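You operate a simulated robot arm through the tools that you are given. There is no shell and no other tool. Be economical: measure what you need, move in short steps, check, and stop when the job is done.

Carry out the task below with a simulated robot arm. There is one attempt and no reset: what you move stays moved.

Task
Wipe the lid's crumbs off with the grey cloth, set the green cover over the brown sweets, latch the lid.
Fine: put the cloth back; lid shut, hasp down. What is to be rubbed or washed off counts as gone when no trace of it is left.
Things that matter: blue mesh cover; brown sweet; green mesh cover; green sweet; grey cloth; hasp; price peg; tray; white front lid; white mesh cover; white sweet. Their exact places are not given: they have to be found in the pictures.

The check looks at the end state, three seconds after you hand in, the way a careful person would. Anything else that was tipped, shoved, dropped, spilled or broken makes it a failure. Lids that push on must go on centred and level and be pressed home; caps that screw on are set level and turned clockwise until they are tight. Flat cloth is picked up by pressing the open fingertips on it (5 to 10 N) and closing them slowly along it; thin cloth reads only 2 to 8 mm in the jaws.

Robot
A 6-joint arm with a two-finger gripper on a trunk, on a base that drives. Base frame: it is fixed to the floor where the robot stands at the start and does not move with it; the origin is under the middle of the robot, x ahead of it, y to its left, z up; the surface under the hand at the start is at about z = 76. Lengths are in cm, angles in degrees, forces in N, time in s.
With the tool pointing down near the work surface it reaches from about 30 to 74 cm from the robot's upright axis, wherever it stands. Its first joint turns from -166.0 to 166.0 degrees. Places, roughly: grey cloth (6x10x4 cm) [50, -20, 110]; hasp [50, 70, 110]; tray (21x26x7 cm) [70, -30, 80]; white front lid [40, 20, 80]; white sweet (5x4x3 cm) [70, 0, 110]. Payload 1.57 kg.
The TCP is the grasp point between the finger pads, 2.1 cm short of the fingertips. In the tool frame z runs along the fingers and y along their closing line. Largest opening 7 cm; the body of the gripper starts 5 cm behind the TCP.
Orientation is that of the tool frame in the base frame, as a unit quaternion [w, x, y, z]. With the fingers straight down and closing along the base's y, the tool's x points along the base's -x, its y along +y and its z along -z.

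Tools
- The arm moves only by the tool nudge_tool. Its argument "deltas" is a list of rows, each an object of numbers (a shift or turn left out is 0, a gripper value left out holds the last): "dx", "dy", "dz": the shift along the tool's x, y, z in units of 40 mm (1.0 is 40 mm); "wx", "wy", "wz": the turn, a rotation vector about the tool's x, y, z in units of 4 degrees (1.0 is 4 degrees); "jaw": the gripper command, from -1 (shut) to 1 (fully open), values between in proportion. In form: [{"dx": .., "dy": .., "dz": .., "wx": .., "wy": .., "wz": .., "jaw": ..}, ...]. A call has 1 to 8 rows; each row shifts and turns the commanded pose from where the row before left it, along the tool's axes as they then stand. A call with a number of a shift or a turn outside -1 to 1 is refused whole. Rows are played at 5 a second. More than 5 cm and 8.6 degrees between two rows, or a gripper value outside its range, and nothing of the call is played. Where a pose cannot be reached the arm comes as near as it can. A force on the tool above 50 N (or 10 N above the force at the start of the call, whichever is more), or a blocked arm, ends the call early, and 0.2 s more pass. The fingers move at their own pace and stop on an object; they squeeze with about 22 N. The grip force told is the motor's: it shows also when the fingers shut on nothing. Time passes only in rows, and 0.2 s behind the last, so rows that do not move let the fingers close. It gives the time, the measured TCP pose, the force on the tool (base axes), the opening and the grip force at its end, in the units of the frame above (readings bear some noise), with the torque about the TCP (base axes, N m) and any sound that the robot's microphone picked up.
- Cameras (640 x 400 px; columns grow to the right, rows downward): "scene" is now at [2.34, 16.16, 149.12]; the picture's right is [0.04, -1.00, 0.00], its down [-0.66, -0.03, -0.75] and it looks along [0.75, 0.03, -0.66] (base axes); focal length 214 px, centre (320, 200). "wrist" rides on the gripper at [7.9, 0.4, -8.1] in the tool frame; the picture's right is [-0.05, 1.00, 0.00], its down [-0.67, -0.03, -0.74] and it looks along [-0.74, -0.04, 0.67] (tool axes); focal length 256 px, centre (320, 200).
- camera(camera): a new picture of that camera. It takes no simulated time.
- drive_base(legs): drives the robot by 1 to 6 legs, each [ahead, left, turn to the left] in cm, cm and degrees, along the robot's own axes; the way and the turn of a leg run together, so that a leg with both is an arc; at most 150 cm and 180 degrees a leg. The arm and the cameras ride along, it lands a little off, and it stops where it bumps. It gives what a move gives.
- aim_head(pan, tilt): turns the head with the scene camera to pan (to the left, within 155 degrees either way) and tilt (down, from -29 to 69), counted from straight ahead of the robot. It gives what a move gives.
- point_at(camera, pixels): for up to 12 pixels [column, row] of the newest picture of that camera ("zoom" is the newest enlarged one), the place [x, y, z] in the base frame of the surface seen there, good to about 0.2 cm. It takes no simulated time.
- zoom(camera, box): a new picture of the part [left, top, right, bottom] of that camera's present view, enlarged. It takes no simulated time.
- close_job(): hands the job in; it is judged then, once.

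Work in short steps. Measure before you move; look again where a grasp or a placing could have gone wrong, and mend it. You have 80 turns and 52 pictures in all, those below and enlarged ones among them. Open the gripper and draw the arm clear of the work before you hand the job in, unless the task says otherwise; then end with one line.

The tools are called after ">>>" by a JSON object that holds its "fn" and its "kwargs". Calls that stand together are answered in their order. nudge_tool: Moves the arm, as the interface text tells. Its arguments: {"type":"object","properties":{"deltas":{"type":"array","items":{"type":"object","properties":{"dx":{"type":"number"},"dy":{"type":"number"},"dz":{"type":"number"},"wx":{"type":"number"},"wy":{"type":"number"},"wz":{"type":"number"},"jaw":{"type":"number"}}}}},"required":["deltas"]} The other tools are called the same way: drive_base (legs) drives the base; aim_head (pan, tilt) turns the head that bears the scene camera; camera (camera) takes a picture; point_at (camera, pixels) gives the place of the surface under pixels of a picture; zoom (camera, box) takes an enlarged picture of a part of a camera's view; close_job () hands the job in.

At the start:

```text
time: 0.0
tool_pos: [33.51, 24.31, 114.76]
ee_rot: [0.0, 0.0, 1.0, 0.0]
wrist_force: [0.1, 0.6, -0.7]
wrist_torque: [-0.01, 0.03, -0.02]
finger_gap: 7.01
gripper_force: 0.0
robot x, y, heading: [0.12, 0.19, 0.0]
head pan, tilt: [2.1, 41.1]
```

scene: 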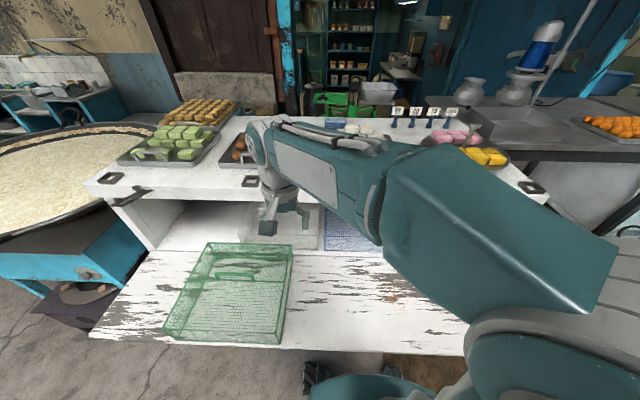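
wrist: 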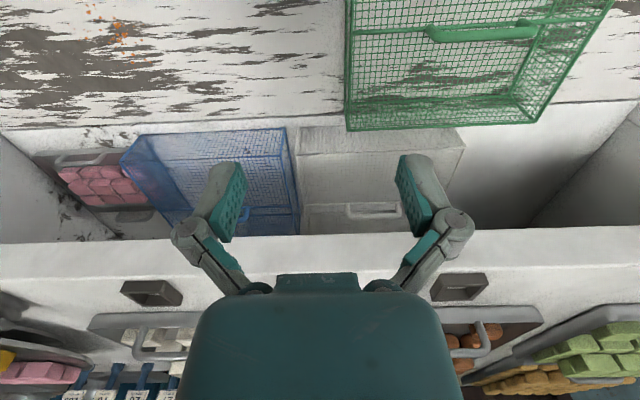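

The lid seems to be the fold-down front board with orange crumbs (wrist view ~(120,35)); the green cover sits on it. I look closer at the scene in several enlarged parts.

>>> {"fn": "zoom", "kwargs": {"camera": "scene", "box": [80, 80, 360, 255]}}

>>> {"fn": "zoom", "kwargs": {"camera": "scene", "box": [320, 80, 600, 255]}}

>>> {"fn": "point_at", "kwargs": {"camera": "wrist", "pixels": [[120, 35], [100, 18], [145, 58], [485, 35], [355, 125], [535, 118], [150, 290], [460, 285], [470, 345], [40, 135], [630, 105], [300, 245]]}}

```text
2.29 times, centred on (220, 168) of scene
```

zoom: 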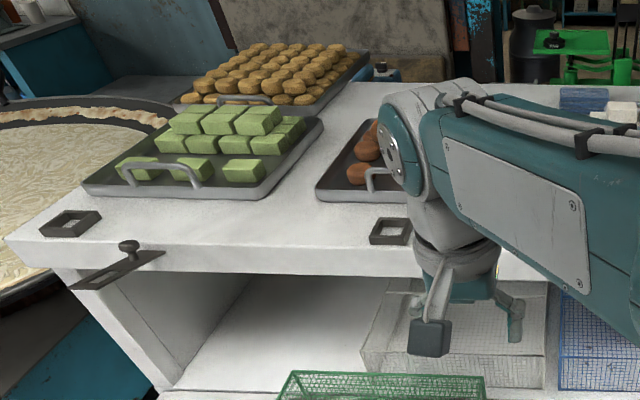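

```text
2.29 times, centred on (460, 168) of scene
```

zoom: 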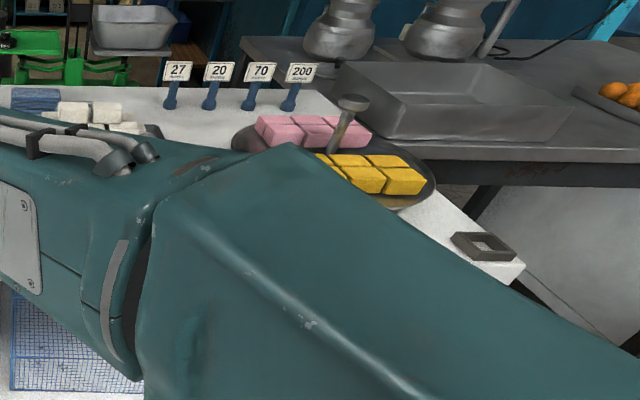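

```text
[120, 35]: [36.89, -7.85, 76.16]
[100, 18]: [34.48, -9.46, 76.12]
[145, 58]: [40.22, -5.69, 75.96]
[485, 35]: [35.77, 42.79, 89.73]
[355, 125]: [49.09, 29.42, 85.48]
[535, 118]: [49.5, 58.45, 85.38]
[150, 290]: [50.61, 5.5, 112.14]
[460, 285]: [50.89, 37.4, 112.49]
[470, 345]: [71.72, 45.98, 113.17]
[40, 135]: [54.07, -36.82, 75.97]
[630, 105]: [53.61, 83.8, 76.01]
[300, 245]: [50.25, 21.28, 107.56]
```

The cloth is hidden behind the arm. I raise the hand and carry it to the right to see that side.

>>> {"fn": "nudge_tool", "kwargs": {"deltas": [{"dz": -1}, {"dz": -1}, {"dy": -1}, {"dy": -1}, {"dy": -1}, {"dy": -1}, {"dy": -1}, {"dy": -1}]}}

>>> {"fn": "nudge_tool", "kwargs": {"deltas": [{"dy": -1}, {"dy": -1}, {"dy": -1}, {"dy": -1}, {"dy": -1}]}}

>>> {"fn": "camera", "kwargs": {"camera": "wrist"}}

>>> {"fn": "camera", "kwargs": {"camera": "scene"}}

```text
time: 1.8
tool_pos: [33.52, 0.14, 122.84]
ee_rot: [0.0, 0.0, 1.0, 0.001]
wrist_force: [0.2, -0.9, -0.7]
wrist_torque: [-0.01, 0.02, 0.03]
finger_gap: 7.02
gripper_force: 0.0
robot x, y, heading: [-0.2, 0.23, 0.1]
head pan, tilt: [2.1, 41.1]
```

```text
time: 3.0
tool_pos: [33.32, -19.98, 122.72]
ee_rot: [0.0, -0.001, 1.0, 0.001]
wrist_force: [-0.8, 0.4, 0.7]
wrist_torque: [0.01, 0.03, 0.04]
finger_gap: 6.99
gripper_force: 0.0
robot x, y, heading: [0.22, -0.05, -0.1]
head pan, tilt: [2.1, 41.1]
```

```text
47 pictures are left
```

wrist: 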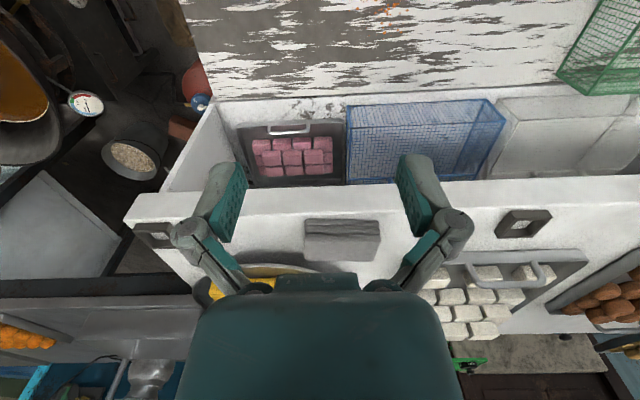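

```text
46 pictures are left
```

scene: 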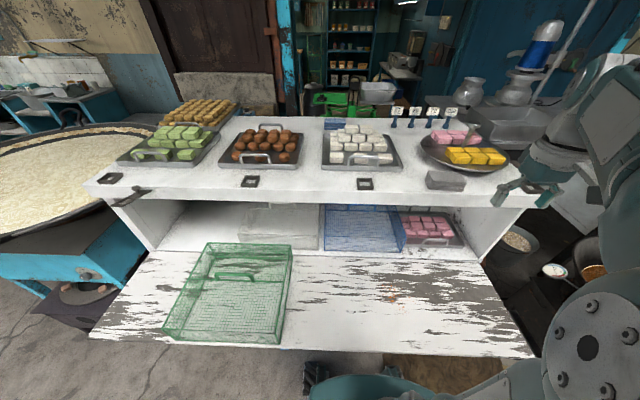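

Now the cloth is the folded grey block at wrist (343,238), scene (445,181). I enlarge the parts and measure.

>>> {"fn": "zoom", "kwargs": {"camera": "scene", "box": [80, 110, 320, 260]}}

>>> {"fn": "point_at", "kwargs": {"camera": "zoom", "pixels": [[84, 184], [140, 208], [100, 242], [155, 203], [462, 188], [390, 135], [404, 150], [590, 150], [420, 55], [605, 60], [500, 48], [500, 130]]}}

>>> {"fn": "point_at", "kwargs": {"camera": "scene", "pixels": [[445, 175], [445, 185], [90, 338], [155, 252], [535, 356], [480, 262], [205, 244], [291, 248], [164, 337], [279, 344], [236, 277], [400, 297]]}}

>>> {"fn": "point_at", "kwargs": {"camera": "wrist", "pixels": [[308, 222], [378, 222], [305, 256], [378, 258], [343, 227], [343, 245], [385, 8], [400, 30], [520, 222], [155, 235], [355, 12], [375, 28]]}}

```text
2.67 times, centred on (200, 185) of scene
```

zoom: 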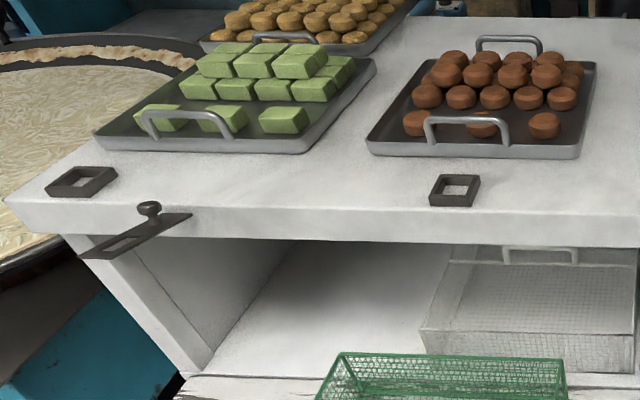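

```text
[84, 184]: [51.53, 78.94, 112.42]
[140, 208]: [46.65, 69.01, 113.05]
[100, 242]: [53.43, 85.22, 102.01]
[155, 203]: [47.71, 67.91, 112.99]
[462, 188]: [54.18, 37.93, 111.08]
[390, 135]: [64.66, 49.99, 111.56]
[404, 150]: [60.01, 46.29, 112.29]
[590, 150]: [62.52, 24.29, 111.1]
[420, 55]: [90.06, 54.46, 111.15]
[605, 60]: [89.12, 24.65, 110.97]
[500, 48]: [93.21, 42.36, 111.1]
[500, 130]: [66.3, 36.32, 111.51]
```

```text
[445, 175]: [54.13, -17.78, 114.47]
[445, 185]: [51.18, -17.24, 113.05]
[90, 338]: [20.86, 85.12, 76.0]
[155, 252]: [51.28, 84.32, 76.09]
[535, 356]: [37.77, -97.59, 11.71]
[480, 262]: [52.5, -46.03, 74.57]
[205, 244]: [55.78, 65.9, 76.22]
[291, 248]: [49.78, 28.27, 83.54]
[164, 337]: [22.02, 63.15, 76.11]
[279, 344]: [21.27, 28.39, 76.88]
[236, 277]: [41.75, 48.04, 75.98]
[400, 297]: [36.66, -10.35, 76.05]
```

```text
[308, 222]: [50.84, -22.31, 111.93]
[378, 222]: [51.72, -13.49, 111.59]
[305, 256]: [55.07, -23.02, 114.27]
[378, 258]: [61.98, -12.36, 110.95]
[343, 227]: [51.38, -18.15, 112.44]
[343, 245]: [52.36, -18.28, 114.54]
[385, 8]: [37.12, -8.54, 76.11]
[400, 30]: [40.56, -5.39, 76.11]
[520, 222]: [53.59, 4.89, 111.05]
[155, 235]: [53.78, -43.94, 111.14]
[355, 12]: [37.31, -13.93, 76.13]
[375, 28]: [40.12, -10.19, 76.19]
```

Cloth: front face x≈51, y −23…−13, top z≈114.5, about 6 cm deep. I turn the fingers 90° so they close along x.

>>> {"fn": "nudge_tool", "kwargs": {"deltas": [{"wz": 1}, {"wz": 1}, {"wz": 1}, {"wz": 1}, {"wz": 1}, {"wz": 1}, {"wz": 1}, {"wz": 1}]}}

>>> {"fn": "nudge_tool", "kwargs": {"deltas": [{"wz": 1}, {"wz": 1}, {"wz": 1}, {"wz": 1}, {"wz": 1}, {"wz": 1}, {"wz": 1}, {"wz": 1}]}}

>>> {"fn": "nudge_tool", "kwargs": {"deltas": [{"wz": 1}, {"wz": 1}, {"wz": 1}, {"wz": 1}, {"wz": 1}, {"wz": 1}, {"wz": 0.5}, {"dy": 1}]}}

>>> {"fn": "zoom", "kwargs": {"camera": "scene", "box": [300, 110, 560, 272]}}

>>> {"fn": "point_at", "kwargs": {"camera": "zoom", "pixels": [[310, 158], [310, 176], [405, 161], [405, 176], [360, 155], [360, 170], [330, 155], [390, 160]]}}

```text
time: 4.8
tool_pos: [33.35, -19.73, 122.89]
ee_rot: [0.0, 0.276, 0.961, 0.0]
wrist_force: [-0.5, 0.9, 0.6]
wrist_torque: [-0.02, 0.03, -0.01]
finger_gap: 7.02
gripper_force: 0.0
robot x, y, heading: [0.07, -0.11, 0.2]
head pan, tilt: [2.1, 41.1]
```

```text
time: 6.6
tool_pos: [33.39, -19.85, 122.86]
ee_rot: [0.001, 0.53, 0.848, 0.0]
wrist_force: [0.2, -0.1, 0.2]
wrist_torque: [-0.01, 0.02, -0.01]
finger_gap: 6.99
gripper_force: 0.0
robot x, y, heading: [-0.08, 0.31, 0.1]
head pan, tilt: [2.1, 41.1]
```

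```text
time: 8.4
tool_pos: [37.66, -19.9, 122.7]
ee_rot: [0.0, 0.707, 0.707, 0.0]
wrist_force: [-0.4, 0.4, 0.9]
wrist_torque: [-0.05, -0.04, 0.0]
finger_gap: 6.99
gripper_force: 0.0
robot x, y, heading: [-0.05, 0.17, 0.1]
head pan, tilt: [2.1, 41.1]
```

```text
2.46 times, centred on (430, 191) of scene
```

zoom: 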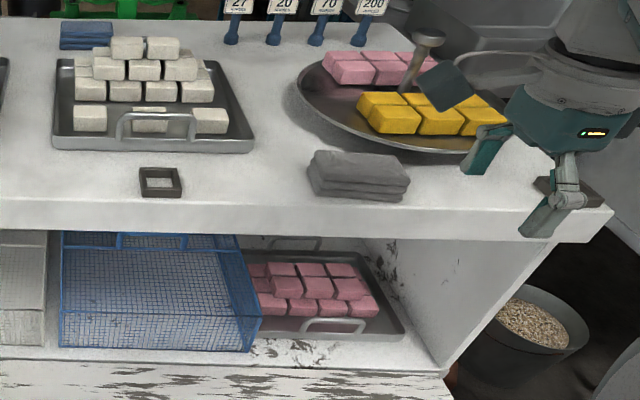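

```text
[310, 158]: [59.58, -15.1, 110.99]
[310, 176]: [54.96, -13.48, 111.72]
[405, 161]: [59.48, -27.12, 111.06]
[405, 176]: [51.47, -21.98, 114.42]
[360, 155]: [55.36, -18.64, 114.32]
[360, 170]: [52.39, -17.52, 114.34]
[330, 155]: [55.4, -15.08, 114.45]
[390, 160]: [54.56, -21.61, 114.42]
```

I check the cloth's corners and the round tray's front rim behind it.

>>> {"fn": "point_at", "kwargs": {"camera": "zoom", "pixels": [[318, 154], [326, 152], [395, 158], [308, 168], [330, 178], [403, 186], [395, 182], [335, 147], [345, 149], [365, 152], [390, 154], [415, 152]]}}

>>> {"fn": "camera", "kwargs": {"camera": "wrist"}}

```text
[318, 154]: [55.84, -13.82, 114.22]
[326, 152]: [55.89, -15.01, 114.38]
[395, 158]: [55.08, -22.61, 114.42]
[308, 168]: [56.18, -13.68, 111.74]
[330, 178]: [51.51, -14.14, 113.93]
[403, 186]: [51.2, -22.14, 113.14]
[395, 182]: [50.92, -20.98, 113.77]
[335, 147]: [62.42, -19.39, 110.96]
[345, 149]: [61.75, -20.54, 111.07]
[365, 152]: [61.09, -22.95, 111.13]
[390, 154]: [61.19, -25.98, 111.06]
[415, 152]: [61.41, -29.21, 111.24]
```

```text
43 pictures are left
```

wrist: 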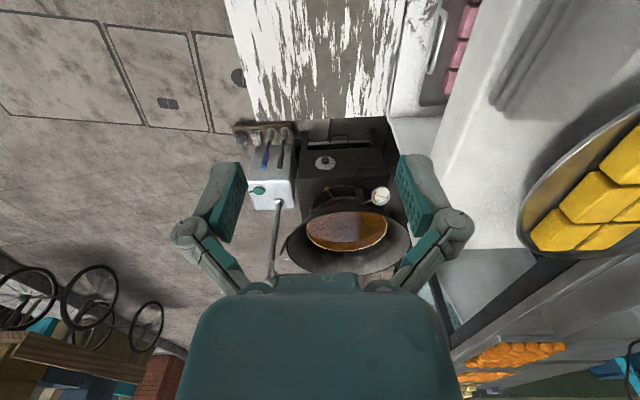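

The cloth centre is about (53.7, −18.0) and the round tray's rim begins at x≈61, so the fingers fit. I move above the cloth, then down around it.

>>> {"fn": "nudge_tool", "kwargs": {"deltas": [{"dy": 1, "dx": 0.45, "jaw": 1}, {"dy": 1}, {"dy": 1}, {"dy": 1}, {"dz": 0.6}, {}]}}

>>> {"fn": "zoom", "kwargs": {"camera": "scene", "box": [340, 110, 540, 235]}}

```text
time: 9.8
tool_pos: [53.5, -18.05, 120.35]
ee_rot: [0.0, 0.707, 0.707, 0.0]
wrist_force: [0.0, 0.1, 0.7]
wrist_torque: [-0.01, -0.01, 0.0]
finger_gap: 7.0
gripper_force: 0.1
robot x, y, heading: [0.06, -0.01, -0.1]
head pan, tilt: [2.1, 41.1]
```

```text
3.20 times, centred on (440, 172) of scene
```

zoom: 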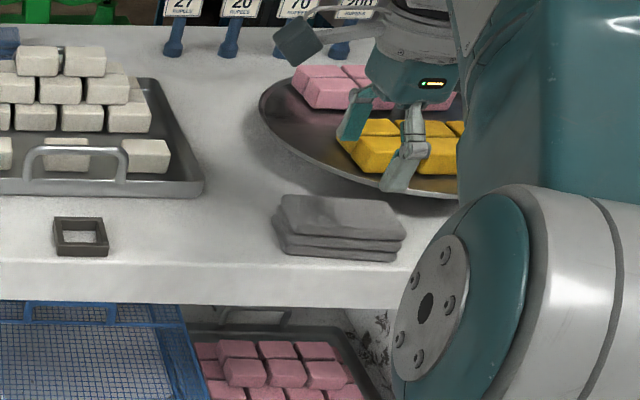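

The hand is over the cloth at the measured spot, so I lower it 6.7 cm and close.

>>> {"fn": "nudge_tool", "kwargs": {"deltas": [{"dz": 0.5}, {"dz": 0.5}, {"dz": 0.4}, {"dz": 0.28}, {}, {"jaw": -1}, {"jaw": -1}, {"jaw": -1}]}}

>>> {"fn": "nudge_tool", "kwargs": {"deltas": [{"jaw": -1}, {"dz": -0.5}, {"dz": -0.5}, {"dz": -0.5}, {}]}}

>>> {"fn": "zoom", "kwargs": {"camera": "scene", "box": [340, 110, 540, 235]}}

```text
time: 11.6
tool_pos: [53.5, -17.92, 113.76]
ee_rot: [0.001, 0.707, 0.707, 0.001]
wrist_force: [4.3, 0.0, 14.1]
wrist_torque: [-0.04, 0.04, -0.14]
finger_gap: 5.65
gripper_force: 22.2
robot x, y, heading: [0.02, 0.07, -0.2]
head pan, tilt: [2.1, 41.1]
```

```text
time: 12.8
tool_pos: [53.52, -17.84, 119.79]
ee_rot: [-0.001, 0.707, 0.707, 0.0]
wrist_force: [-0.9, -1.1, -0.1]
wrist_torque: [-0.02, -0.01, -0.02]
finger_gap: 5.62
gripper_force: 21.5
robot x, y, heading: [-0.6, 0.01, 0.2]
head pan, tilt: [2.1, 41.1]
```

```text
3.20 times, centred on (440, 172) of scene
```

zoom: 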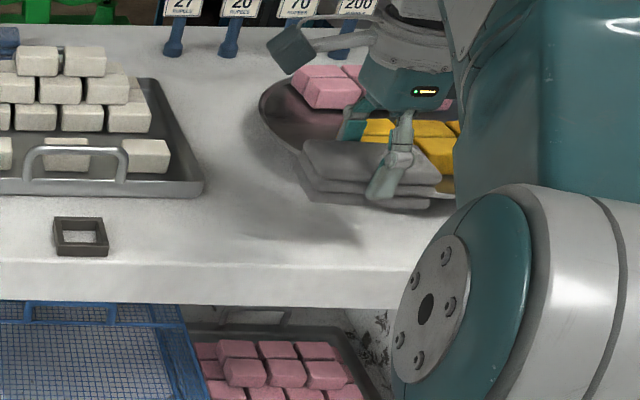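

The cloth is held (5.6 cm). I bring it out in front of the counter and look at the crumbs closely.

>>> {"fn": "nudge_tool", "kwargs": {"deltas": [{"dy": -1}, {"dy": -1}, {"dy": -1}, {"dy": -1}, {"dy": -1}, {"dy": -0.5}, {}]}}

>>> {"fn": "zoom", "kwargs": {"camera": "scene", "box": [300, 240, 540, 390]}}

```text
time: 14.4
tool_pos: [31.51, -17.94, 119.76]
ee_rot: [0.0, 0.707, 0.707, 0.0]
wrist_force: [0.8, -0.5, -0.3]
wrist_torque: [0.02, 0.03, -0.01]
finger_gap: 5.6
gripper_force: 21.8
robot x, y, heading: [-0.07, 0.31, 0.3]
head pan, tilt: [2.1, 41.1]
```

```text
2.67 times, centred on (420, 315) of scene
```

zoom: 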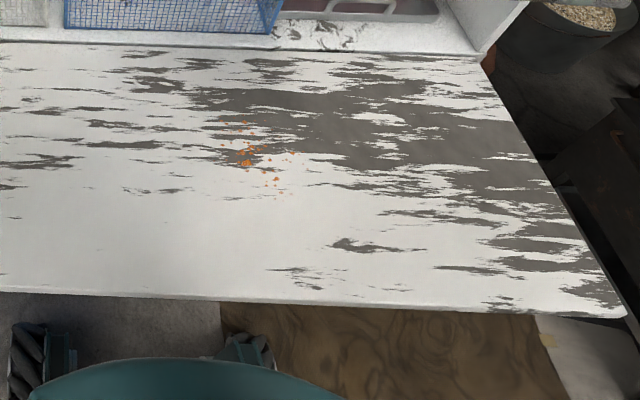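

Crumbs lie in zoom from about (220,120) to (293,198). I read their places and the lid's corners.

>>> {"fn": "point_at", "kwargs": {"camera": "zoom", "pixels": [[220, 122], [253, 122], [222, 146], [293, 152], [278, 198], [291, 193], [266, 185], [246, 163], [480, 62], [624, 316], [10, 292], [20, 40]]}}

```text
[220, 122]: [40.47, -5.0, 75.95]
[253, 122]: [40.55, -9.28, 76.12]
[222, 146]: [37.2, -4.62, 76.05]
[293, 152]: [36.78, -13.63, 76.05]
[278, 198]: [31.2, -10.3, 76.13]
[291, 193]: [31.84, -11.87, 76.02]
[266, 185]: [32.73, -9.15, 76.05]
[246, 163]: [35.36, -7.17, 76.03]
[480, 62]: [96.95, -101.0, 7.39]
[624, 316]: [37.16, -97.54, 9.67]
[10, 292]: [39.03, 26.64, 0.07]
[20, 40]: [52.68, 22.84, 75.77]
```

Crumbs span x 31–41, y −14…−4.5. I move over them and descend to about 2 cm above the lid.

>>> {"fn": "nudge_tool", "kwargs": {"deltas": [{"dy": 0.8, "dx": 1}, {"dy": 0.8, "dx": 1, "dz": 0.5}, {"dz": 1}, {"dz": 1}, {"dz": 1}, {"dz": 1}, {"dz": 1}, {"dz": 1}]}}

>>> {"fn": "nudge_tool", "kwargs": {"deltas": [{"dz": 1}, {"dz": 1}, {"dz": 0.75}, {"dz": 0.5}, {}]}}

>>> {"fn": "zoom", "kwargs": {"camera": "scene", "box": [300, 200, 540, 350]}}

```text
refused: row 1 steps farther than a row can; nothing moved
```

```text
time: 15.6
tool_pos: [31.59, -18.13, 106.72]
ee_rot: [0.0, 0.707, 0.707, 0.0]
wrist_force: [0.6, 0.5, -1.3]
wrist_torque: [0.01, -0.02, 0.04]
finger_gap: 5.61
gripper_force: 21.7
robot x, y, heading: [0.34, -0.12, -0.3]
head pan, tilt: [2.1, 41.1]
```

```text
2.67 times, centred on (420, 275) of scene
```

zoom: 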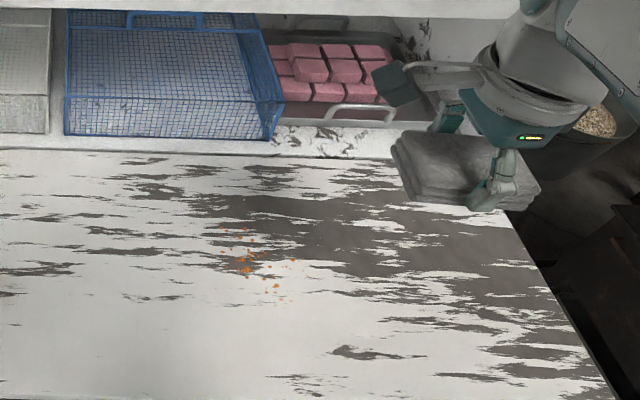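

The first call was refused (step too long), so I correct: shift over the crumbs, then descend.

>>> {"fn": "nudge_tool", "kwargs": {"deltas": [{"dy": 0.8, "dx": 0.75}, {"dy": 0.8, "dx": 0.75}, {"dx": 0.75, "dz": 0.75}, {"dz": 1}, {"dz": 1}, {"dz": 1}, {"dz": 1}, {"dz": 1}]}}

>>> {"fn": "nudge_tool", "kwargs": {"deltas": [{"dz": 0.6}, {"dz": 0.25}, {}]}}

```text
time: 17.4
tool_pos: [38.07, -9.0, 83.63]
ee_rot: [0.0, 0.707, 0.707, 0.0]
wrist_force: [-0.1, 0.7, -0.9]
wrist_torque: [0.02, 0.0, 0.02]
finger_gap: 5.61
gripper_force: 22.1
robot x, y, heading: [-0.13, -0.61, 0.1]
head pan, tilt: [2.1, 41.1]
```

```text
time: 18.2
tool_pos: [37.96, -8.89, 80.29]
ee_rot: [0.0, 0.707, 0.707, 0.0]
wrist_force: [0.2, -0.4, -0.5]
wrist_torque: [0.03, 0.03, 0.0]
finger_gap: 5.6
gripper_force: 22.1
robot x, y, heading: [0.17, -0.1, -0.0]
head pan, tilt: [2.1, 41.1]
```

No contact yet at z=80.3; I move to x≈42 and feel downward in small steps.

>>> {"fn": "nudge_tool", "kwargs": {"deltas": [{"dy": 0.5}, {"dy": 0.5, "dz": 0.2}, {"dz": 0.1}, {"dz": 0.05}, {}]}}

```text
time: 19.4
tool_pos: [41.91, -8.88, 78.9]
ee_rot: [0.001, 0.707, 0.707, 0.0]
wrist_force: [0.8, 0.0, -1.3]
wrist_torque: [-0.01, 0.02, 0.04]
finger_gap: 5.53
gripper_force: 21.7
robot x, y, heading: [0.2, 0.36, -0.1]
head pan, tilt: [2.1, 41.1]
```

>>> {"fn": "nudge_tool", "kwargs": {"deltas": [{"dz": 0.05}, {"dz": 0.03}, {}]}}

```text
time: 20.2
tool_pos: [41.91, -8.97, 78.86]
ee_rot: [0.001, 0.707, 0.707, 0.0]
wrist_force: [-1.1, -0.6, 21.4]
wrist_torque: [-0.03, 0.04, -0.17]
finger_gap: 5.59
gripper_force: 22.1
robot x, y, heading: [-0.06, -0.08, -0.1]
head pan, tilt: [2.1, 41.1]
```

Contact at z≈78.9 (21 N). I ease off a little and stroke toward me and back over the crumbs.

>>> {"fn": "nudge_tool", "kwargs": {"deltas": [{"dz": -0.03, "dx": 0.4}, {"dy": -0.7}, {"dy": -0.7}, {"dy": -0.7}, {"dy": -0.7}, {"dy": -0.4}, {}]}}

>>> {"fn": "nudge_tool", "kwargs": {"deltas": [{"dx": -0.9}, {"dy": 0.7}, {"dy": 0.7}, {"dy": 0.7}, {"dy": 0.7}, {"dy": 0.4}, {}]}}

>>> {"fn": "zoom", "kwargs": {"camera": "scene", "box": [300, 200, 540, 350]}}

```text
time: 21.8
tool_pos: [29.04, -7.34, 78.91]
ee_rot: [0.0, 0.708, 0.707, 0.0]
wrist_force: [-0.5, 0.1, -0.4]
wrist_torque: [0.01, 0.0, 0.0]
finger_gap: 5.57
gripper_force: 22.3
robot x, y, heading: [-0.01, 0.11, 0.0]
head pan, tilt: [2.1, 41.1]
```

```text
time: 23.4
tool_pos: [41.85, -11.06, 78.59]
ee_rot: [-0.001, 0.708, 0.706, 0.0]
wrist_force: [0.1, -0.1, -0.5]
wrist_torque: [-0.02, 0.0, 0.01]
finger_gap: 5.57
gripper_force: 22.1
robot x, y, heading: [-0.31, 0.2, -0.0]
head pan, tilt: [2.1, 41.1]
```

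```text
2.67 times, centred on (420, 275) of scene
```

zoom: 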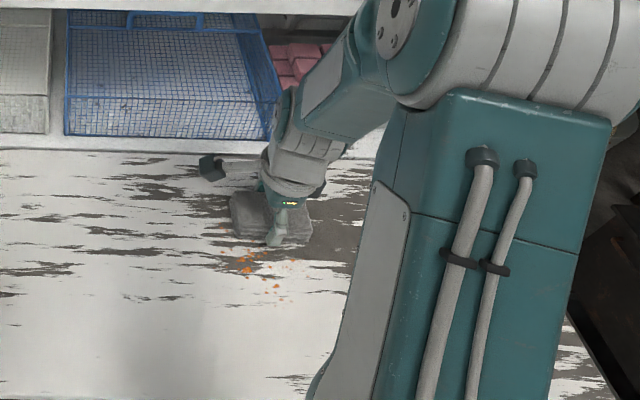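

No contact force, and crumbs remain. I press down again to a real force before stroking.

>>> {"fn": "nudge_tool", "kwargs": {"deltas": [{"dz": 0.04}, {"dz": 0.02}, {}]}}

```text
time: 24.2
tool_pos: [41.86, -11.0, 78.52]
ee_rot: [0.0, 0.707, 0.707, 0.0]
wrist_force: [-2.8, -3.2, 22.8]
wrist_torque: [-0.03, 0.06, -0.18]
finger_gap: 5.56
gripper_force: 22.6
robot x, y, heading: [-0.24, -0.22, 0.1]
head pan, tilt: [2.1, 41.1]
```

22 N; I relax by 0.4 mm and stroke, watching the force.

>>> {"fn": "nudge_tool", "kwargs": {"deltas": [{"dz": -0.01}, {"dy": -0.5}, {"dy": -0.5}, {}]}}

```text
time: 25.2
tool_pos: [37.98, -11.1, 78.48]
ee_rot: [0.001, 0.707, 0.708, 0.001]
wrist_force: [11.2, 1.4, 21.5]
wrist_torque: [0.0, -0.35, 0.01]
finger_gap: 5.55
gripper_force: 22.2
robot x, y, heading: [-0.02, -0.11, 0.1]
head pan, tilt: [2.1, 41.1]
```

Steady contact (21 N with drag). I go on: forward strokes and back at two y positions.

>>> {"fn": "nudge_tool", "kwargs": {"deltas": [{"dy": -0.5}, {"dy": -0.5}, {"dy": -0.5}, {"dy": -0.5}, {"dy": -0.3}, {}]}}

>>> {"fn": "nudge_tool", "kwargs": {"deltas": [{"dx": 0.5}, {"dx": 0.5}, {"dy": 0.6}, {"dy": 0.6}, {"dy": 0.6}, {"dy": 0.6}, {"dy": 0.6}, {"dy": 0.2}]}}

>>> {"fn": "nudge_tool", "kwargs": {"deltas": [{"dy": -0.6}, {"dy": -0.6}, {"dy": -0.6}, {"dy": -0.6}, {"dy": -0.6}, {"dy": -0.3}, {}]}}

>>> {"fn": "zoom", "kwargs": {"camera": "scene", "box": [300, 200, 540, 350]}}

```text
time: 26.6
tool_pos: [28.75, -10.97, 78.56]
ee_rot: [-0.002, 0.707, 0.708, 0.0]
wrist_force: [1.0, 0.3, 4.0]
wrist_torque: [0.05, 0.06, -0.02]
finger_gap: 5.53
gripper_force: 21.9
robot x, y, heading: [0.02, -0.05, 0.0]
head pan, tilt: [2.1, 41.1]
```

```text
time: 28.4
tool_pos: [41.68, -6.98, 78.57]
ee_rot: [0.001, 0.708, 0.707, 0.0]
wrist_force: [0.3, 0.5, -0.3]
wrist_torque: [-0.02, 0.0, 0.03]
finger_gap: 5.53
gripper_force: 22.8
robot x, y, heading: [0.23, 0.14, 0.0]
head pan, tilt: [2.1, 41.1]
```

```text
time: 30.0
tool_pos: [28.84, -7.21, 78.56]
ee_rot: [-0.001, 0.707, 0.707, -0.001]
wrist_force: [1.7, 0.7, 2.9]
wrist_torque: [-0.05, -0.06, -0.11]
finger_gap: 5.56
gripper_force: 22.0
out of reach, approached as far as the arm can: row 6
robot x, y, heading: [-0.17, -0.06, -0.3]
head pan, tilt: [2.1, 41.1]
```

```text
2.67 times, centred on (420, 275) of scene
```

zoom: 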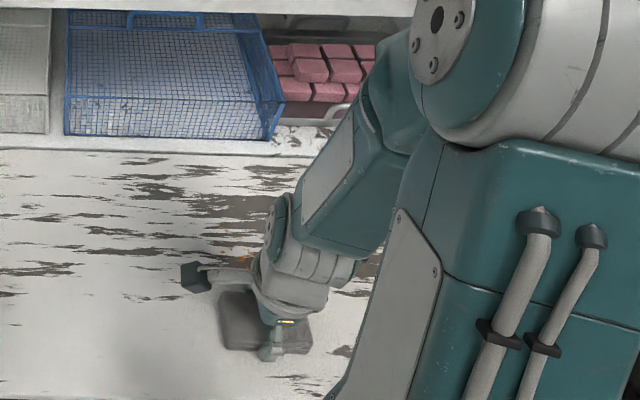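

The contact lightens near x=29; some orange remains. I press a bit more and rub back over both bands.

>>> {"fn": "nudge_tool", "kwargs": {"deltas": [{"dz": 0.05}, {"dy": 0.5}, {"dy": 0.5}, {"dy": 0.5}, {}]}}

>>> {"fn": "nudge_tool", "kwargs": {"deltas": [{"dz": 0.02, "dy": 0.5}, {"dy": 0.5}, {"dy": 0.5}, {"dy": 0.4}, {}]}}

```text
time: 31.2
tool_pos: [34.66, -6.96, 78.34]
ee_rot: [0.001, 0.707, 0.707, 0.001]
wrist_force: [-7.0, -0.8, 15.6]
wrist_torque: [0.0, 0.25, -0.04]
finger_gap: 5.55
gripper_force: 22.3
robot x, y, heading: [-0.18, -0.15, -0.1]
head pan, tilt: [2.1, 41.1]
```

```text
time: 32.4
tool_pos: [42.57, -7.08, 78.2]
ee_rot: [0.0, 0.707, 0.707, 0.0]
wrist_force: [1.4, -1.1, -0.9]
wrist_torque: [-0.04, 0.01, 0.02]
finger_gap: 5.54
gripper_force: 21.8
robot x, y, heading: [-0.22, 0.17, -0.1]
head pan, tilt: [2.1, 41.1]
```

Light at x≈42.5; I press more there and pull toward me.

>>> {"fn": "nudge_tool", "kwargs": {"deltas": [{"dz": 0.05}, {"dz": 0.02}, {"dy": -0.5}, {"dy": -0.5}, {"dy": -0.5}, {}]}}

>>> {"fn": "nudge_tool", "kwargs": {"deltas": [{"dy": -0.5}, {"dy": -0.5}, {"dy": -0.5}, {}]}}

>>> {"fn": "nudge_tool", "kwargs": {"deltas": [{"dx": -0.5}, {"dx": -0.6}, {"dy": 0.5}, {"dy": 0.5}, {"dy": 0.5}, {}]}}

>>> {"fn": "nudge_tool", "kwargs": {"deltas": [{"dy": 0.5}, {"dy": 0.5}, {"dy": 0.5}, {}]}}

```text
time: 33.8
tool_pos: [36.24, -7.02, 77.91]
ee_rot: [0.001, 0.707, 0.707, 0.001]
wrist_force: [9.8, 0.5, 20.2]
wrist_torque: [0.03, -0.25, 0.02]
finger_gap: 5.54
gripper_force: 22.0
robot x, y, heading: [-0.2, -0.1, 0.0]
head pan, tilt: [2.1, 41.1]
```

```text
time: 34.8
tool_pos: [30.06, -7.11, 77.85]
ee_rot: [-0.001, 0.707, 0.707, -0.001]
wrist_force: [-0.8, 0.1, -0.6]
wrist_torque: [0.03, -0.03, -0.01]
finger_gap: 5.52
gripper_force: 22.1
robot x, y, heading: [0.09, -0.18, 0.2]
head pan, tilt: [2.1, 41.1]
```

```text
time: 36.2
tool_pos: [36.3, -11.4, 77.86]
ee_rot: [0.0, 0.707, 0.708, 0.0]
wrist_force: [-3.1, -0.6, 6.0]
wrist_torque: [0.05, 0.01, -0.02]
finger_gap: 5.55
gripper_force: 22.5
robot x, y, heading: [-0.07, 0.04, 0.2]
head pan, tilt: [2.1, 41.1]
```

```text
time: 37.2
tool_pos: [42.56, -11.36, 77.85]
ee_rot: [0.0, 0.707, 0.707, 0.0]
wrist_force: [-3.9, -0.6, 10.0]
wrist_torque: [0.03, 0.06, -0.03]
finger_gap: 5.56
gripper_force: 22.2
robot x, y, heading: [-0.08, 0.31, 0.3]
head pan, tilt: [2.1, 41.1]
```

The tips are now nearly at the lid, so I lift and look at lid and cloth.

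>>> {"fn": "nudge_tool", "kwargs": {"deltas": [{"dz": -0.3}, {"dz": -1}, {"dz": -1}, {"dz": -1}, {"dx": -1}, {"dx": -1}, {"dx": -1}, {"dx": -1}]}}

>>> {"fn": "zoom", "kwargs": {"camera": "scene", "box": [300, 200, 540, 350]}}

```text
time: 39.0
tool_pos: [42.42, -27.54, 90.95]
ee_rot: [-0.001, 0.706, 0.708, 0.0]
wrist_force: [-0.8, -0.9, -0.6]
wrist_torque: [0.0, 0.01, 0.0]
finger_gap: 5.53
gripper_force: 22.4
robot x, y, heading: [-0.3, 0.45, -0.0]
head pan, tilt: [2.1, 41.1]
```

```text
2.67 times, centred on (420, 275) of scene
```

zoom: 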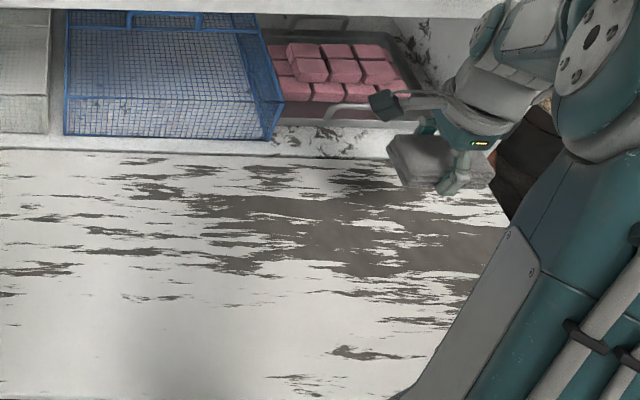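

It looks clean; I enlarge the wiped area to be sure.

>>> {"fn": "zoom", "kwargs": {"camera": "scene", "box": [360, 265, 440, 315]}}

```text
8.00 times, centred on (400, 290) of scene
```

zoom: 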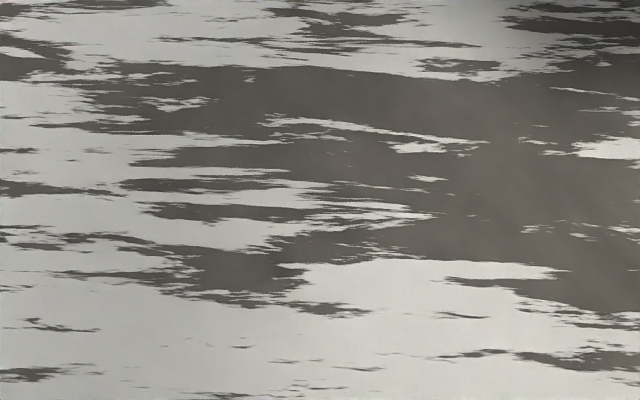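

The lid is clean. I take the cloth back: out, up, and over its old place (53.5, −18).

>>> {"fn": "nudge_tool", "kwargs": {"deltas": [{"dy": -1}, {"dy": -1, "dz": -0.5}, {"dz": -1}, {"dz": -1}, {"dz": -1}, {"dz": -1}, {"dz": -1}, {"dz": -1}]}}

>>> {"fn": "nudge_tool", "kwargs": {"deltas": [{"dz": -1}, {"dx": 1}, {"dx": 1}, {"dx": 0.4, "dy": 0.5}, {"dy": 1}, {"dy": 1}, {"dy": 1}, {"dy": 1}]}}

>>> {"fn": "nudge_tool", "kwargs": {"deltas": [{"dy": 0.25}, {}]}}

```text
time: 40.8
tool_pos: [34.36, -27.45, 117.42]
ee_rot: [-0.002, 0.707, 0.707, -0.001]
wrist_force: [1.0, -1.0, 0.2]
wrist_torque: [0.01, -0.02, -0.02]
finger_gap: 5.52
gripper_force: 22.1
robot x, y, heading: [-0.2, 0.03, 0.0]
head pan, tilt: [2.1, 41.1]
```

```text
time: 42.6
tool_pos: [52.39, -18.03, 121.05]
ee_rot: [0.0, 0.708, 0.707, 0.001]
wrist_force: [-0.1, 0.0, 0.0]
wrist_torque: [0.02, -0.02, -0.03]
finger_gap: 5.53
gripper_force: 21.7
robot x, y, heading: [0.05, 0.02, -0.1]
head pan, tilt: [2.1, 41.1]
```

```text
time: 43.2
tool_pos: [53.43, -17.96, 120.89]
ee_rot: [-0.001, 0.707, 0.707, 0.0]
wrist_force: [-0.3, -0.6, -0.4]
wrist_torque: [0.03, 0.0, 0.0]
finger_gap: 5.53
gripper_force: 21.6
robot x, y, heading: [0.16, -0.03, 0.1]
head pan, tilt: [2.1, 41.1]
```

I lower it gently until contact is felt.

>>> {"fn": "nudge_tool", "kwargs": {"deltas": [{"dz": 0.6}, {"dz": 0.6}, {"dz": 0.3}, {"dz": 0.2}, {"dz": 0.1}, {}]}}

>>> {"fn": "zoom", "kwargs": {"camera": "scene", "box": [380, 130, 500, 205]}}

```text
time: 44.6
tool_pos: [53.43, -17.86, 113.82]
ee_rot: [-0.001, 0.707, 0.707, 0.0]
wrist_force: [0.1, 0.1, -0.9]
wrist_torque: [0.02, 0.06, 0.0]
finger_gap: 5.52
gripper_force: 22.0
robot x, y, heading: [-0.15, 0.01, -0.1]
head pan, tilt: [2.1, 41.1]
```

```text
5.33 times, centred on (440, 168) of scene
```

zoom: 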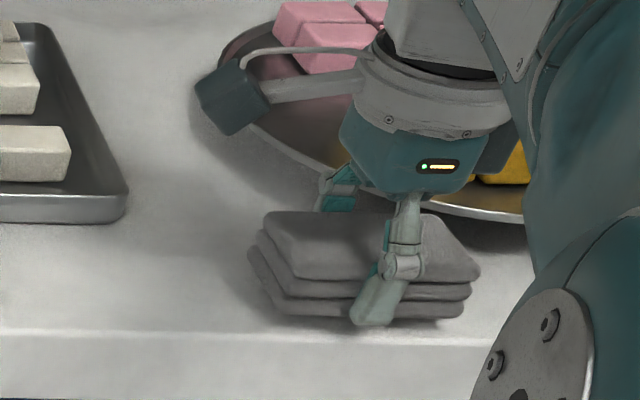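

Nearly on the counter; a few more small steps down.

>>> {"fn": "nudge_tool", "kwargs": {"deltas": [{"dz": 0.08}, {"dz": 0.05}, {}]}}

```text
time: 45.4
tool_pos: [53.46, -17.91, 113.27]
ee_rot: [-0.001, 0.707, 0.707, -0.001]
wrist_force: [-0.7, 0.2, -0.1]
wrist_torque: [0.01, 0.0, 0.01]
finger_gap: 5.52
gripper_force: 21.7
robot x, y, heading: [0.22, -0.02, -0.0]
head pan, tilt: [2.1, 41.1]
```

>>> {"fn": "nudge_tool", "kwargs": {"deltas": [{"dz": 0.05}, {}]}}

```text
time: 46.0
tool_pos: [53.46, -17.84, 113.16]
ee_rot: [-0.001, 0.707, 0.707, -0.001]
wrist_force: [0.5, -0.2, -0.9]
wrist_torque: [0.0, 0.02, 0.02]
finger_gap: 5.52
gripper_force: 22.1
robot x, y, heading: [-0.12, -0.17, -0.0]
head pan, tilt: [2.1, 41.1]
```

>>> {"fn": "nudge_tool", "kwargs": {"deltas": [{"dz": 0.04}, {}]}}

```text
time: 46.6
tool_pos: [53.54, -17.8, 113.1]
ee_rot: [-0.001, 0.707, 0.707, -0.001]
wrist_force: [0.1, -0.2, -0.4]
wrist_torque: [-0.05, 0.02, -0.02]
finger_gap: 5.5
gripper_force: 21.7
robot x, y, heading: [-0.16, 0.09, 0.1]
head pan, tilt: [2.1, 41.1]
```

The tips are at counter height and no more than a millimetre or two is left. I open and draw straight up, then out.

>>> {"fn": "nudge_tool", "kwargs": {"deltas": [{"dz": 0.02}, {"jaw": 1}, {"jaw": 1}, {"jaw": 1}, {"dz": -0.5}, {"dz": -1}, {"dz": -1}, {"dz": -0.5}]}}

>>> {"fn": "nudge_tool", "kwargs": {"deltas": [{"dy": -1}, {"dy": -1}, {"dy": -1}, {"dy": -1}, {"dx": 1}, {"dx": 1}, {"dx": 1}, {"dx": 1}]}}

>>> {"fn": "zoom", "kwargs": {"camera": "scene", "box": [380, 130, 500, 205]}}

```text
time: 48.4
tool_pos: [53.47, -17.85, 124.96]
ee_rot: [0.0, 0.707, 0.707, -0.001]
wrist_force: [0.2, -1.2, 0.2]
wrist_torque: [0.0, -0.02, 0.0]
finger_gap: 6.98
gripper_force: 0.0
robot x, y, heading: [0.26, 0.44, 0.0]
head pan, tilt: [2.1, 41.1]
```

```text
time: 50.2
tool_pos: [37.69, -1.73, 125.04]
ee_rot: [0.0, 0.707, 0.707, 0.0]
wrist_force: [-0.2, 0.3, -0.1]
wrist_torque: [0.01, 0.02, 0.02]
finger_gap: 7.0
gripper_force: 0.1
robot x, y, heading: [-0.02, -0.04, -0.2]
head pan, tilt: [2.1, 41.1]
```

```text
5.33 times, centred on (440, 168) of scene
```

zoom: 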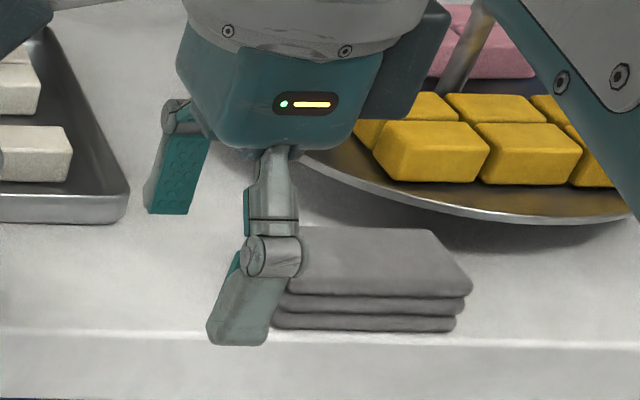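

The cloth lies back at its place. Now the green cover: I enlarge it and measure handle and rim.

>>> {"fn": "zoom", "kwargs": {"camera": "scene", "box": [140, 220, 332, 340]}}

>>> {"fn": "point_at", "kwargs": {"camera": "zoom", "pixels": [[252, 192], [315, 184], [380, 186], [255, 186], [376, 192], [236, 82], [502, 95], [90, 380], [478, 388], [165, 285], [458, 312], [505, 180]]}}

```text
3.33 times, centred on (236, 280) of scene
```

zoom: 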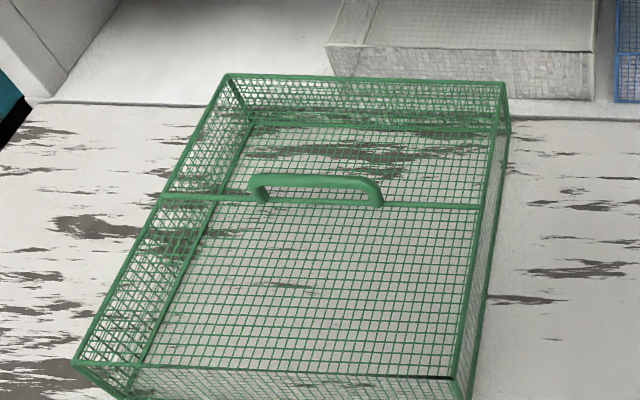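

```text
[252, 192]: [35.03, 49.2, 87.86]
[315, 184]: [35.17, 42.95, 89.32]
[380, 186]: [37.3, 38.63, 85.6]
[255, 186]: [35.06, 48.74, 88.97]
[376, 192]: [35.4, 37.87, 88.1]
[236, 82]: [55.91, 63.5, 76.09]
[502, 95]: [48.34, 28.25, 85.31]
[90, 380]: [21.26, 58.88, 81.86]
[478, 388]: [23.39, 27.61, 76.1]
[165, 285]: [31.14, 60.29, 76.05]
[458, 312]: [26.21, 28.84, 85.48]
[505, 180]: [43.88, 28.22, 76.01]
```

Handle: centre about (35.2, 43.4), top z≈89.5; cover spans x 21–49.5, y 28–58.6, height 9.5. Now the tray of brown sweets.

>>> {"fn": "zoom", "kwargs": {"camera": "scene", "box": [200, 110, 328, 190]}}

>>> {"fn": "point_at", "kwargs": {"camera": "zoom", "pixels": [[95, 247], [92, 240], [490, 255], [510, 235], [190, 80], [515, 85], [240, 207], [375, 210], [300, 208], [325, 72], [290, 105], [340, 110]]}}

>>> {"fn": "point_at", "kwargs": {"camera": "zoom", "pixels": [[200, 88], [500, 90], [88, 230], [500, 240], [120, 200], [515, 180], [190, 262], [440, 265], [308, 65], [390, 70], [340, 63], [305, 262]]}}

```text
5.00 times, centred on (264, 150) of scene
```

zoom: 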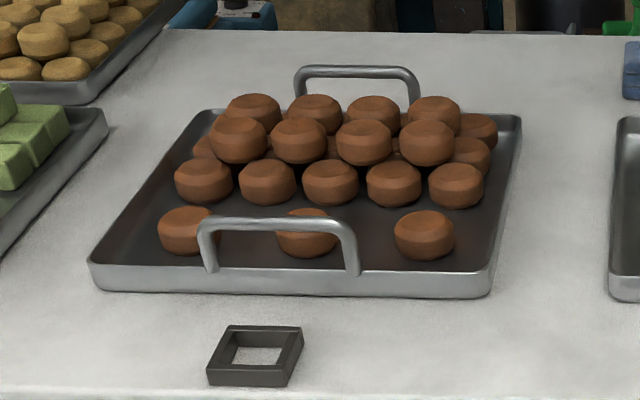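

```text
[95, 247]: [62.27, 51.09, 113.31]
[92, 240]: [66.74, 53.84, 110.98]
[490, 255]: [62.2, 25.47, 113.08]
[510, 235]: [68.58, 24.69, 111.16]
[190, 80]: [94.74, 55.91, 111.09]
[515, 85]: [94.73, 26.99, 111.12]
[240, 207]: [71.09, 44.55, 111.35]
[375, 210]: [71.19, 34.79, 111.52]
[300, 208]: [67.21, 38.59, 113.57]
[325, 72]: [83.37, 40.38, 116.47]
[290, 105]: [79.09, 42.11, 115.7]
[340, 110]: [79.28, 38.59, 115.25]
```

```text
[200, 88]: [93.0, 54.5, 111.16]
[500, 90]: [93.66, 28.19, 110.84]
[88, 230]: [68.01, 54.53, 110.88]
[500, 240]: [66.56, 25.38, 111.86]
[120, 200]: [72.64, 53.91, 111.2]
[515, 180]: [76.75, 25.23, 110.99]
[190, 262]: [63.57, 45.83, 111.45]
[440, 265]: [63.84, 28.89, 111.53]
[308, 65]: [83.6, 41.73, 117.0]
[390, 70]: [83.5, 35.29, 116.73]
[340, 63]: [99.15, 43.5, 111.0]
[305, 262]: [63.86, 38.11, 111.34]
```

Tray: x≈62–83, y≈25.3–51.2, centre ≈(72.7, 38.3). I check neighbours' edges for clearance of a 30 cm wide cover (y 23–53.6).

>>> {"fn": "point_at", "kwargs": {"camera": "zoom", "pixels": [[612, 280], [614, 200], [618, 125], [3, 248], [60, 185], [105, 125], [255, 327], [300, 330], [210, 217], [345, 220], [62, 102], [280, 330]]}}

>>> {"fn": "point_at", "kwargs": {"camera": "scene", "pixels": [[324, 165], [325, 145], [325, 135], [190, 162], [205, 148], [216, 134], [246, 104], [236, 97]]}}

```text
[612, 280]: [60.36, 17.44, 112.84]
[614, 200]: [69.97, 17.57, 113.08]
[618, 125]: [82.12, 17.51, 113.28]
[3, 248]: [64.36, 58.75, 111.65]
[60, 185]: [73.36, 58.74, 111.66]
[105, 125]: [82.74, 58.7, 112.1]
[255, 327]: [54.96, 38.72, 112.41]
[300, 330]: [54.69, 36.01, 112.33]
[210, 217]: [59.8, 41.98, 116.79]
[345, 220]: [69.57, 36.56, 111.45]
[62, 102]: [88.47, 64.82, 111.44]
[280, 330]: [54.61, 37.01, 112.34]
```

```text
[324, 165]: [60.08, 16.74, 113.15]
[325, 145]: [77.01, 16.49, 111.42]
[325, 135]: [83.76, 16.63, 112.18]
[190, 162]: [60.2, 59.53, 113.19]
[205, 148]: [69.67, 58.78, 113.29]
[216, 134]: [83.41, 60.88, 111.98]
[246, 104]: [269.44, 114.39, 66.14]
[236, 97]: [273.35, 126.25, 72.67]
```

The free gap is y 17.5–58.7, so the cover fits. To get the reach I drive the robot 40 cm left.

>>> {"fn": "drive_base", "kwargs": {"legs": [[0, 40, 0]]}}

>>> {"fn": "camera", "kwargs": {"camera": "scene"}}

```text
time: 52.7
tool_pos: [37.75, 37.2, 125.16]
ee_rot: [-0.002, 0.708, 0.706, 0.002]
wrist_force: [-0.1, 0.4, -1.0]
wrist_torque: [-0.01, 0.02, -0.01]
finger_gap: 7.01
gripper_force: 0.1
robot x, y, heading: [0.17, 39.84, -0.4]
head pan, tilt: [2.1, 41.1]
```

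```text
30 pictures are left
```

scene: 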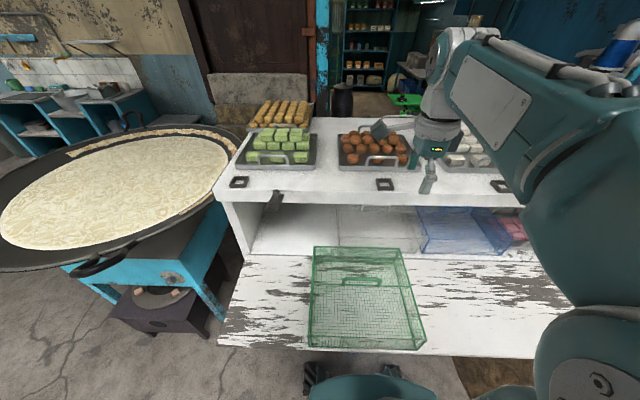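

I remeasure the handle from this closer view, and look at the hasp too.

>>> {"fn": "zoom", "kwargs": {"camera": "scene", "box": [300, 235, 460, 335]}}

>>> {"fn": "point_at", "kwargs": {"camera": "zoom", "pixels": [[175, 180], [245, 170], [318, 182], [180, 173], [312, 175], [55, 52], [396, 52], [282, 175], [210, 174], [60, 90]]}}

>>> {"fn": "zoom", "kwargs": {"camera": "scene", "box": [210, 165, 306, 225]}}

>>> {"fn": "point_at", "kwargs": {"camera": "zoom", "pixels": [[440, 180], [425, 165], [455, 165], [445, 205], [420, 235], [395, 260], [415, 250], [430, 185], [465, 185], [190, 110], [450, 140], [300, 190]]}}

```text
4.00 times, centred on (380, 285) of scene
```

zoom: 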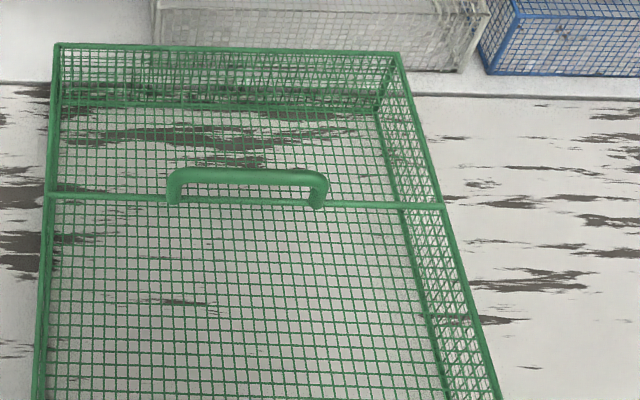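

```text
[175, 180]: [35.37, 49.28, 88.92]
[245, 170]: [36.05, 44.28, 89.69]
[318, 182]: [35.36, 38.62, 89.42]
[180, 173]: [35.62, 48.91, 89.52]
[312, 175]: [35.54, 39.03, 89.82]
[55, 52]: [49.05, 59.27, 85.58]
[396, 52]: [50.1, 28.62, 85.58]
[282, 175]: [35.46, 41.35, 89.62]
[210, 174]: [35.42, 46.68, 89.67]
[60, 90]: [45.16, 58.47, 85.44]
```

```text
6.67 times, centred on (258, 195) of scene
```

zoom: 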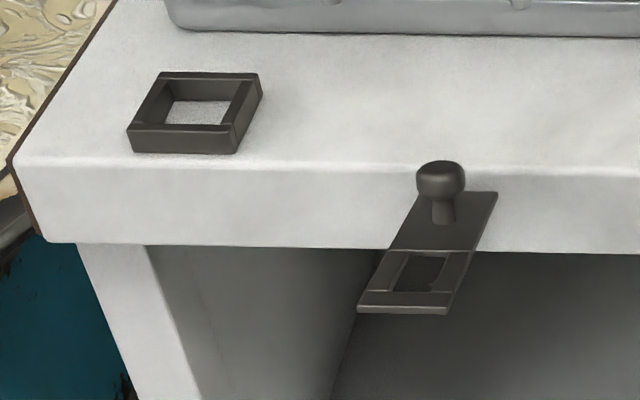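

```text
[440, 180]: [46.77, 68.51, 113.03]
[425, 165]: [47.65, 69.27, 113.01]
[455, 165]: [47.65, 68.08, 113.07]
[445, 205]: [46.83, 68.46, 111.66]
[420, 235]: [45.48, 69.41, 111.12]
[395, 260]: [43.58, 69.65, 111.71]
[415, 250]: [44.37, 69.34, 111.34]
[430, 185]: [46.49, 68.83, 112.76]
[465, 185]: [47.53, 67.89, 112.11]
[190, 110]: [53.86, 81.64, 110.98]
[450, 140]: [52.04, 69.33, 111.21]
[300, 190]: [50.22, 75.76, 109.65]
```

Handle centre (35.5, 44.1), top z≈89.7. I centre over it and descend to 10 cm above first.

>>> {"fn": "nudge_tool", "kwargs": {"deltas": [{"dx": 0.85, "dy": -0.28}, {"dx": 0.85, "dy": -0.28}, {"dz": 1}, {"dz": 1}, {"dz": 1}, {"dz": 1}, {"dz": 1}, {"dz": 1}]}}

>>> {"fn": "zoom", "kwargs": {"camera": "wrist", "box": [160, 0, 480, 300]}}

```text
time: 54.5
tool_pos: [35.52, 44.5, 100.98]
ee_rot: [0.0, 0.708, 0.706, 0.0]
wrist_force: [-0.4, 0.2, 0.3]
wrist_torque: [0.0, -0.01, 0.0]
finger_gap: 6.95
gripper_force: 0.1
robot x, y, heading: [0.21, 40.04, -0.3]
head pan, tilt: [2.1, 41.1]
```

```text
1.33 times, centred on (320, 150) of wrist
```

zoom: 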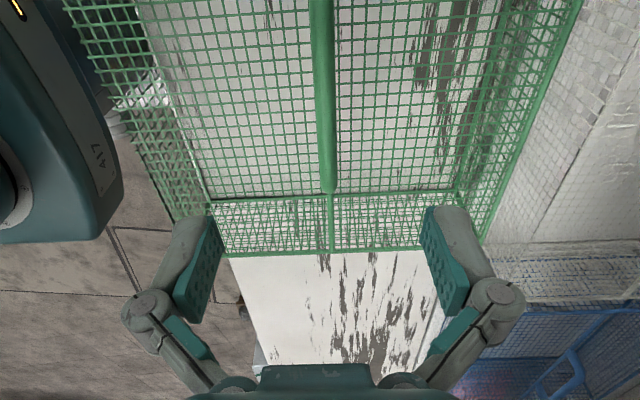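

The handle lies centred between the fingers. I descend to z≈88.8 and close.

>>> {"fn": "nudge_tool", "kwargs": {"deltas": [{"dz": 1}, {"dz": 1}, {"dz": 0.7}, {"dz": 0.33}, {}, {"jaw": -1}, {"jaw": -1}, {"jaw": -1}]}}

>>> {"fn": "nudge_tool", "kwargs": {"deltas": [{"jaw": -1}, {"dz": -0.25}, {"dz": -0.25}, {}]}}

>>> {"fn": "zoom", "kwargs": {"camera": "scene", "box": [280, 220, 472, 340]}}

```text
time: 56.3
tool_pos: [35.56, 44.54, 88.91]
ee_rot: [0.001, 0.708, 0.706, 0.001]
wrist_force: [1.4, 0.6, 20.5]
wrist_torque: [-0.02, 0.04, 0.05]
finger_gap: 1.06
gripper_force: 21.4
robot x, y, heading: [0.23, 39.75, -0.3]
head pan, tilt: [2.1, 41.1]
```

```text
time: 57.3
tool_pos: [35.44, 44.51, 90.98]
ee_rot: [-0.001, 0.708, 0.706, 0.0]
wrist_force: [-1.1, 0.8, -2.9]
wrist_torque: [0.03, 0.01, -0.02]
finger_gap: 1.04
gripper_force: 22.5
robot x, y, heading: [-0.25, 40.27, -0.1]
head pan, tilt: [2.1, 41.1]
```

```text
3.33 times, centred on (376, 280) of scene
```

zoom: 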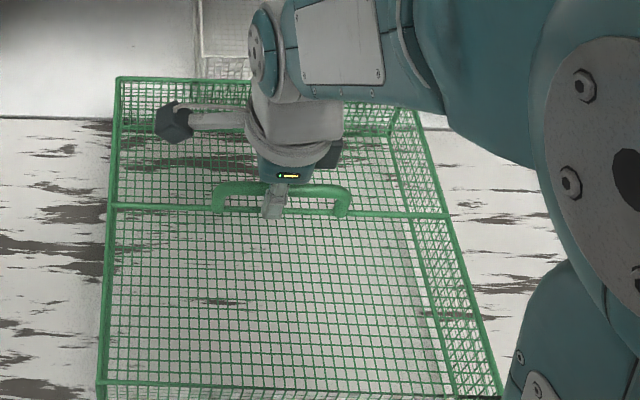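

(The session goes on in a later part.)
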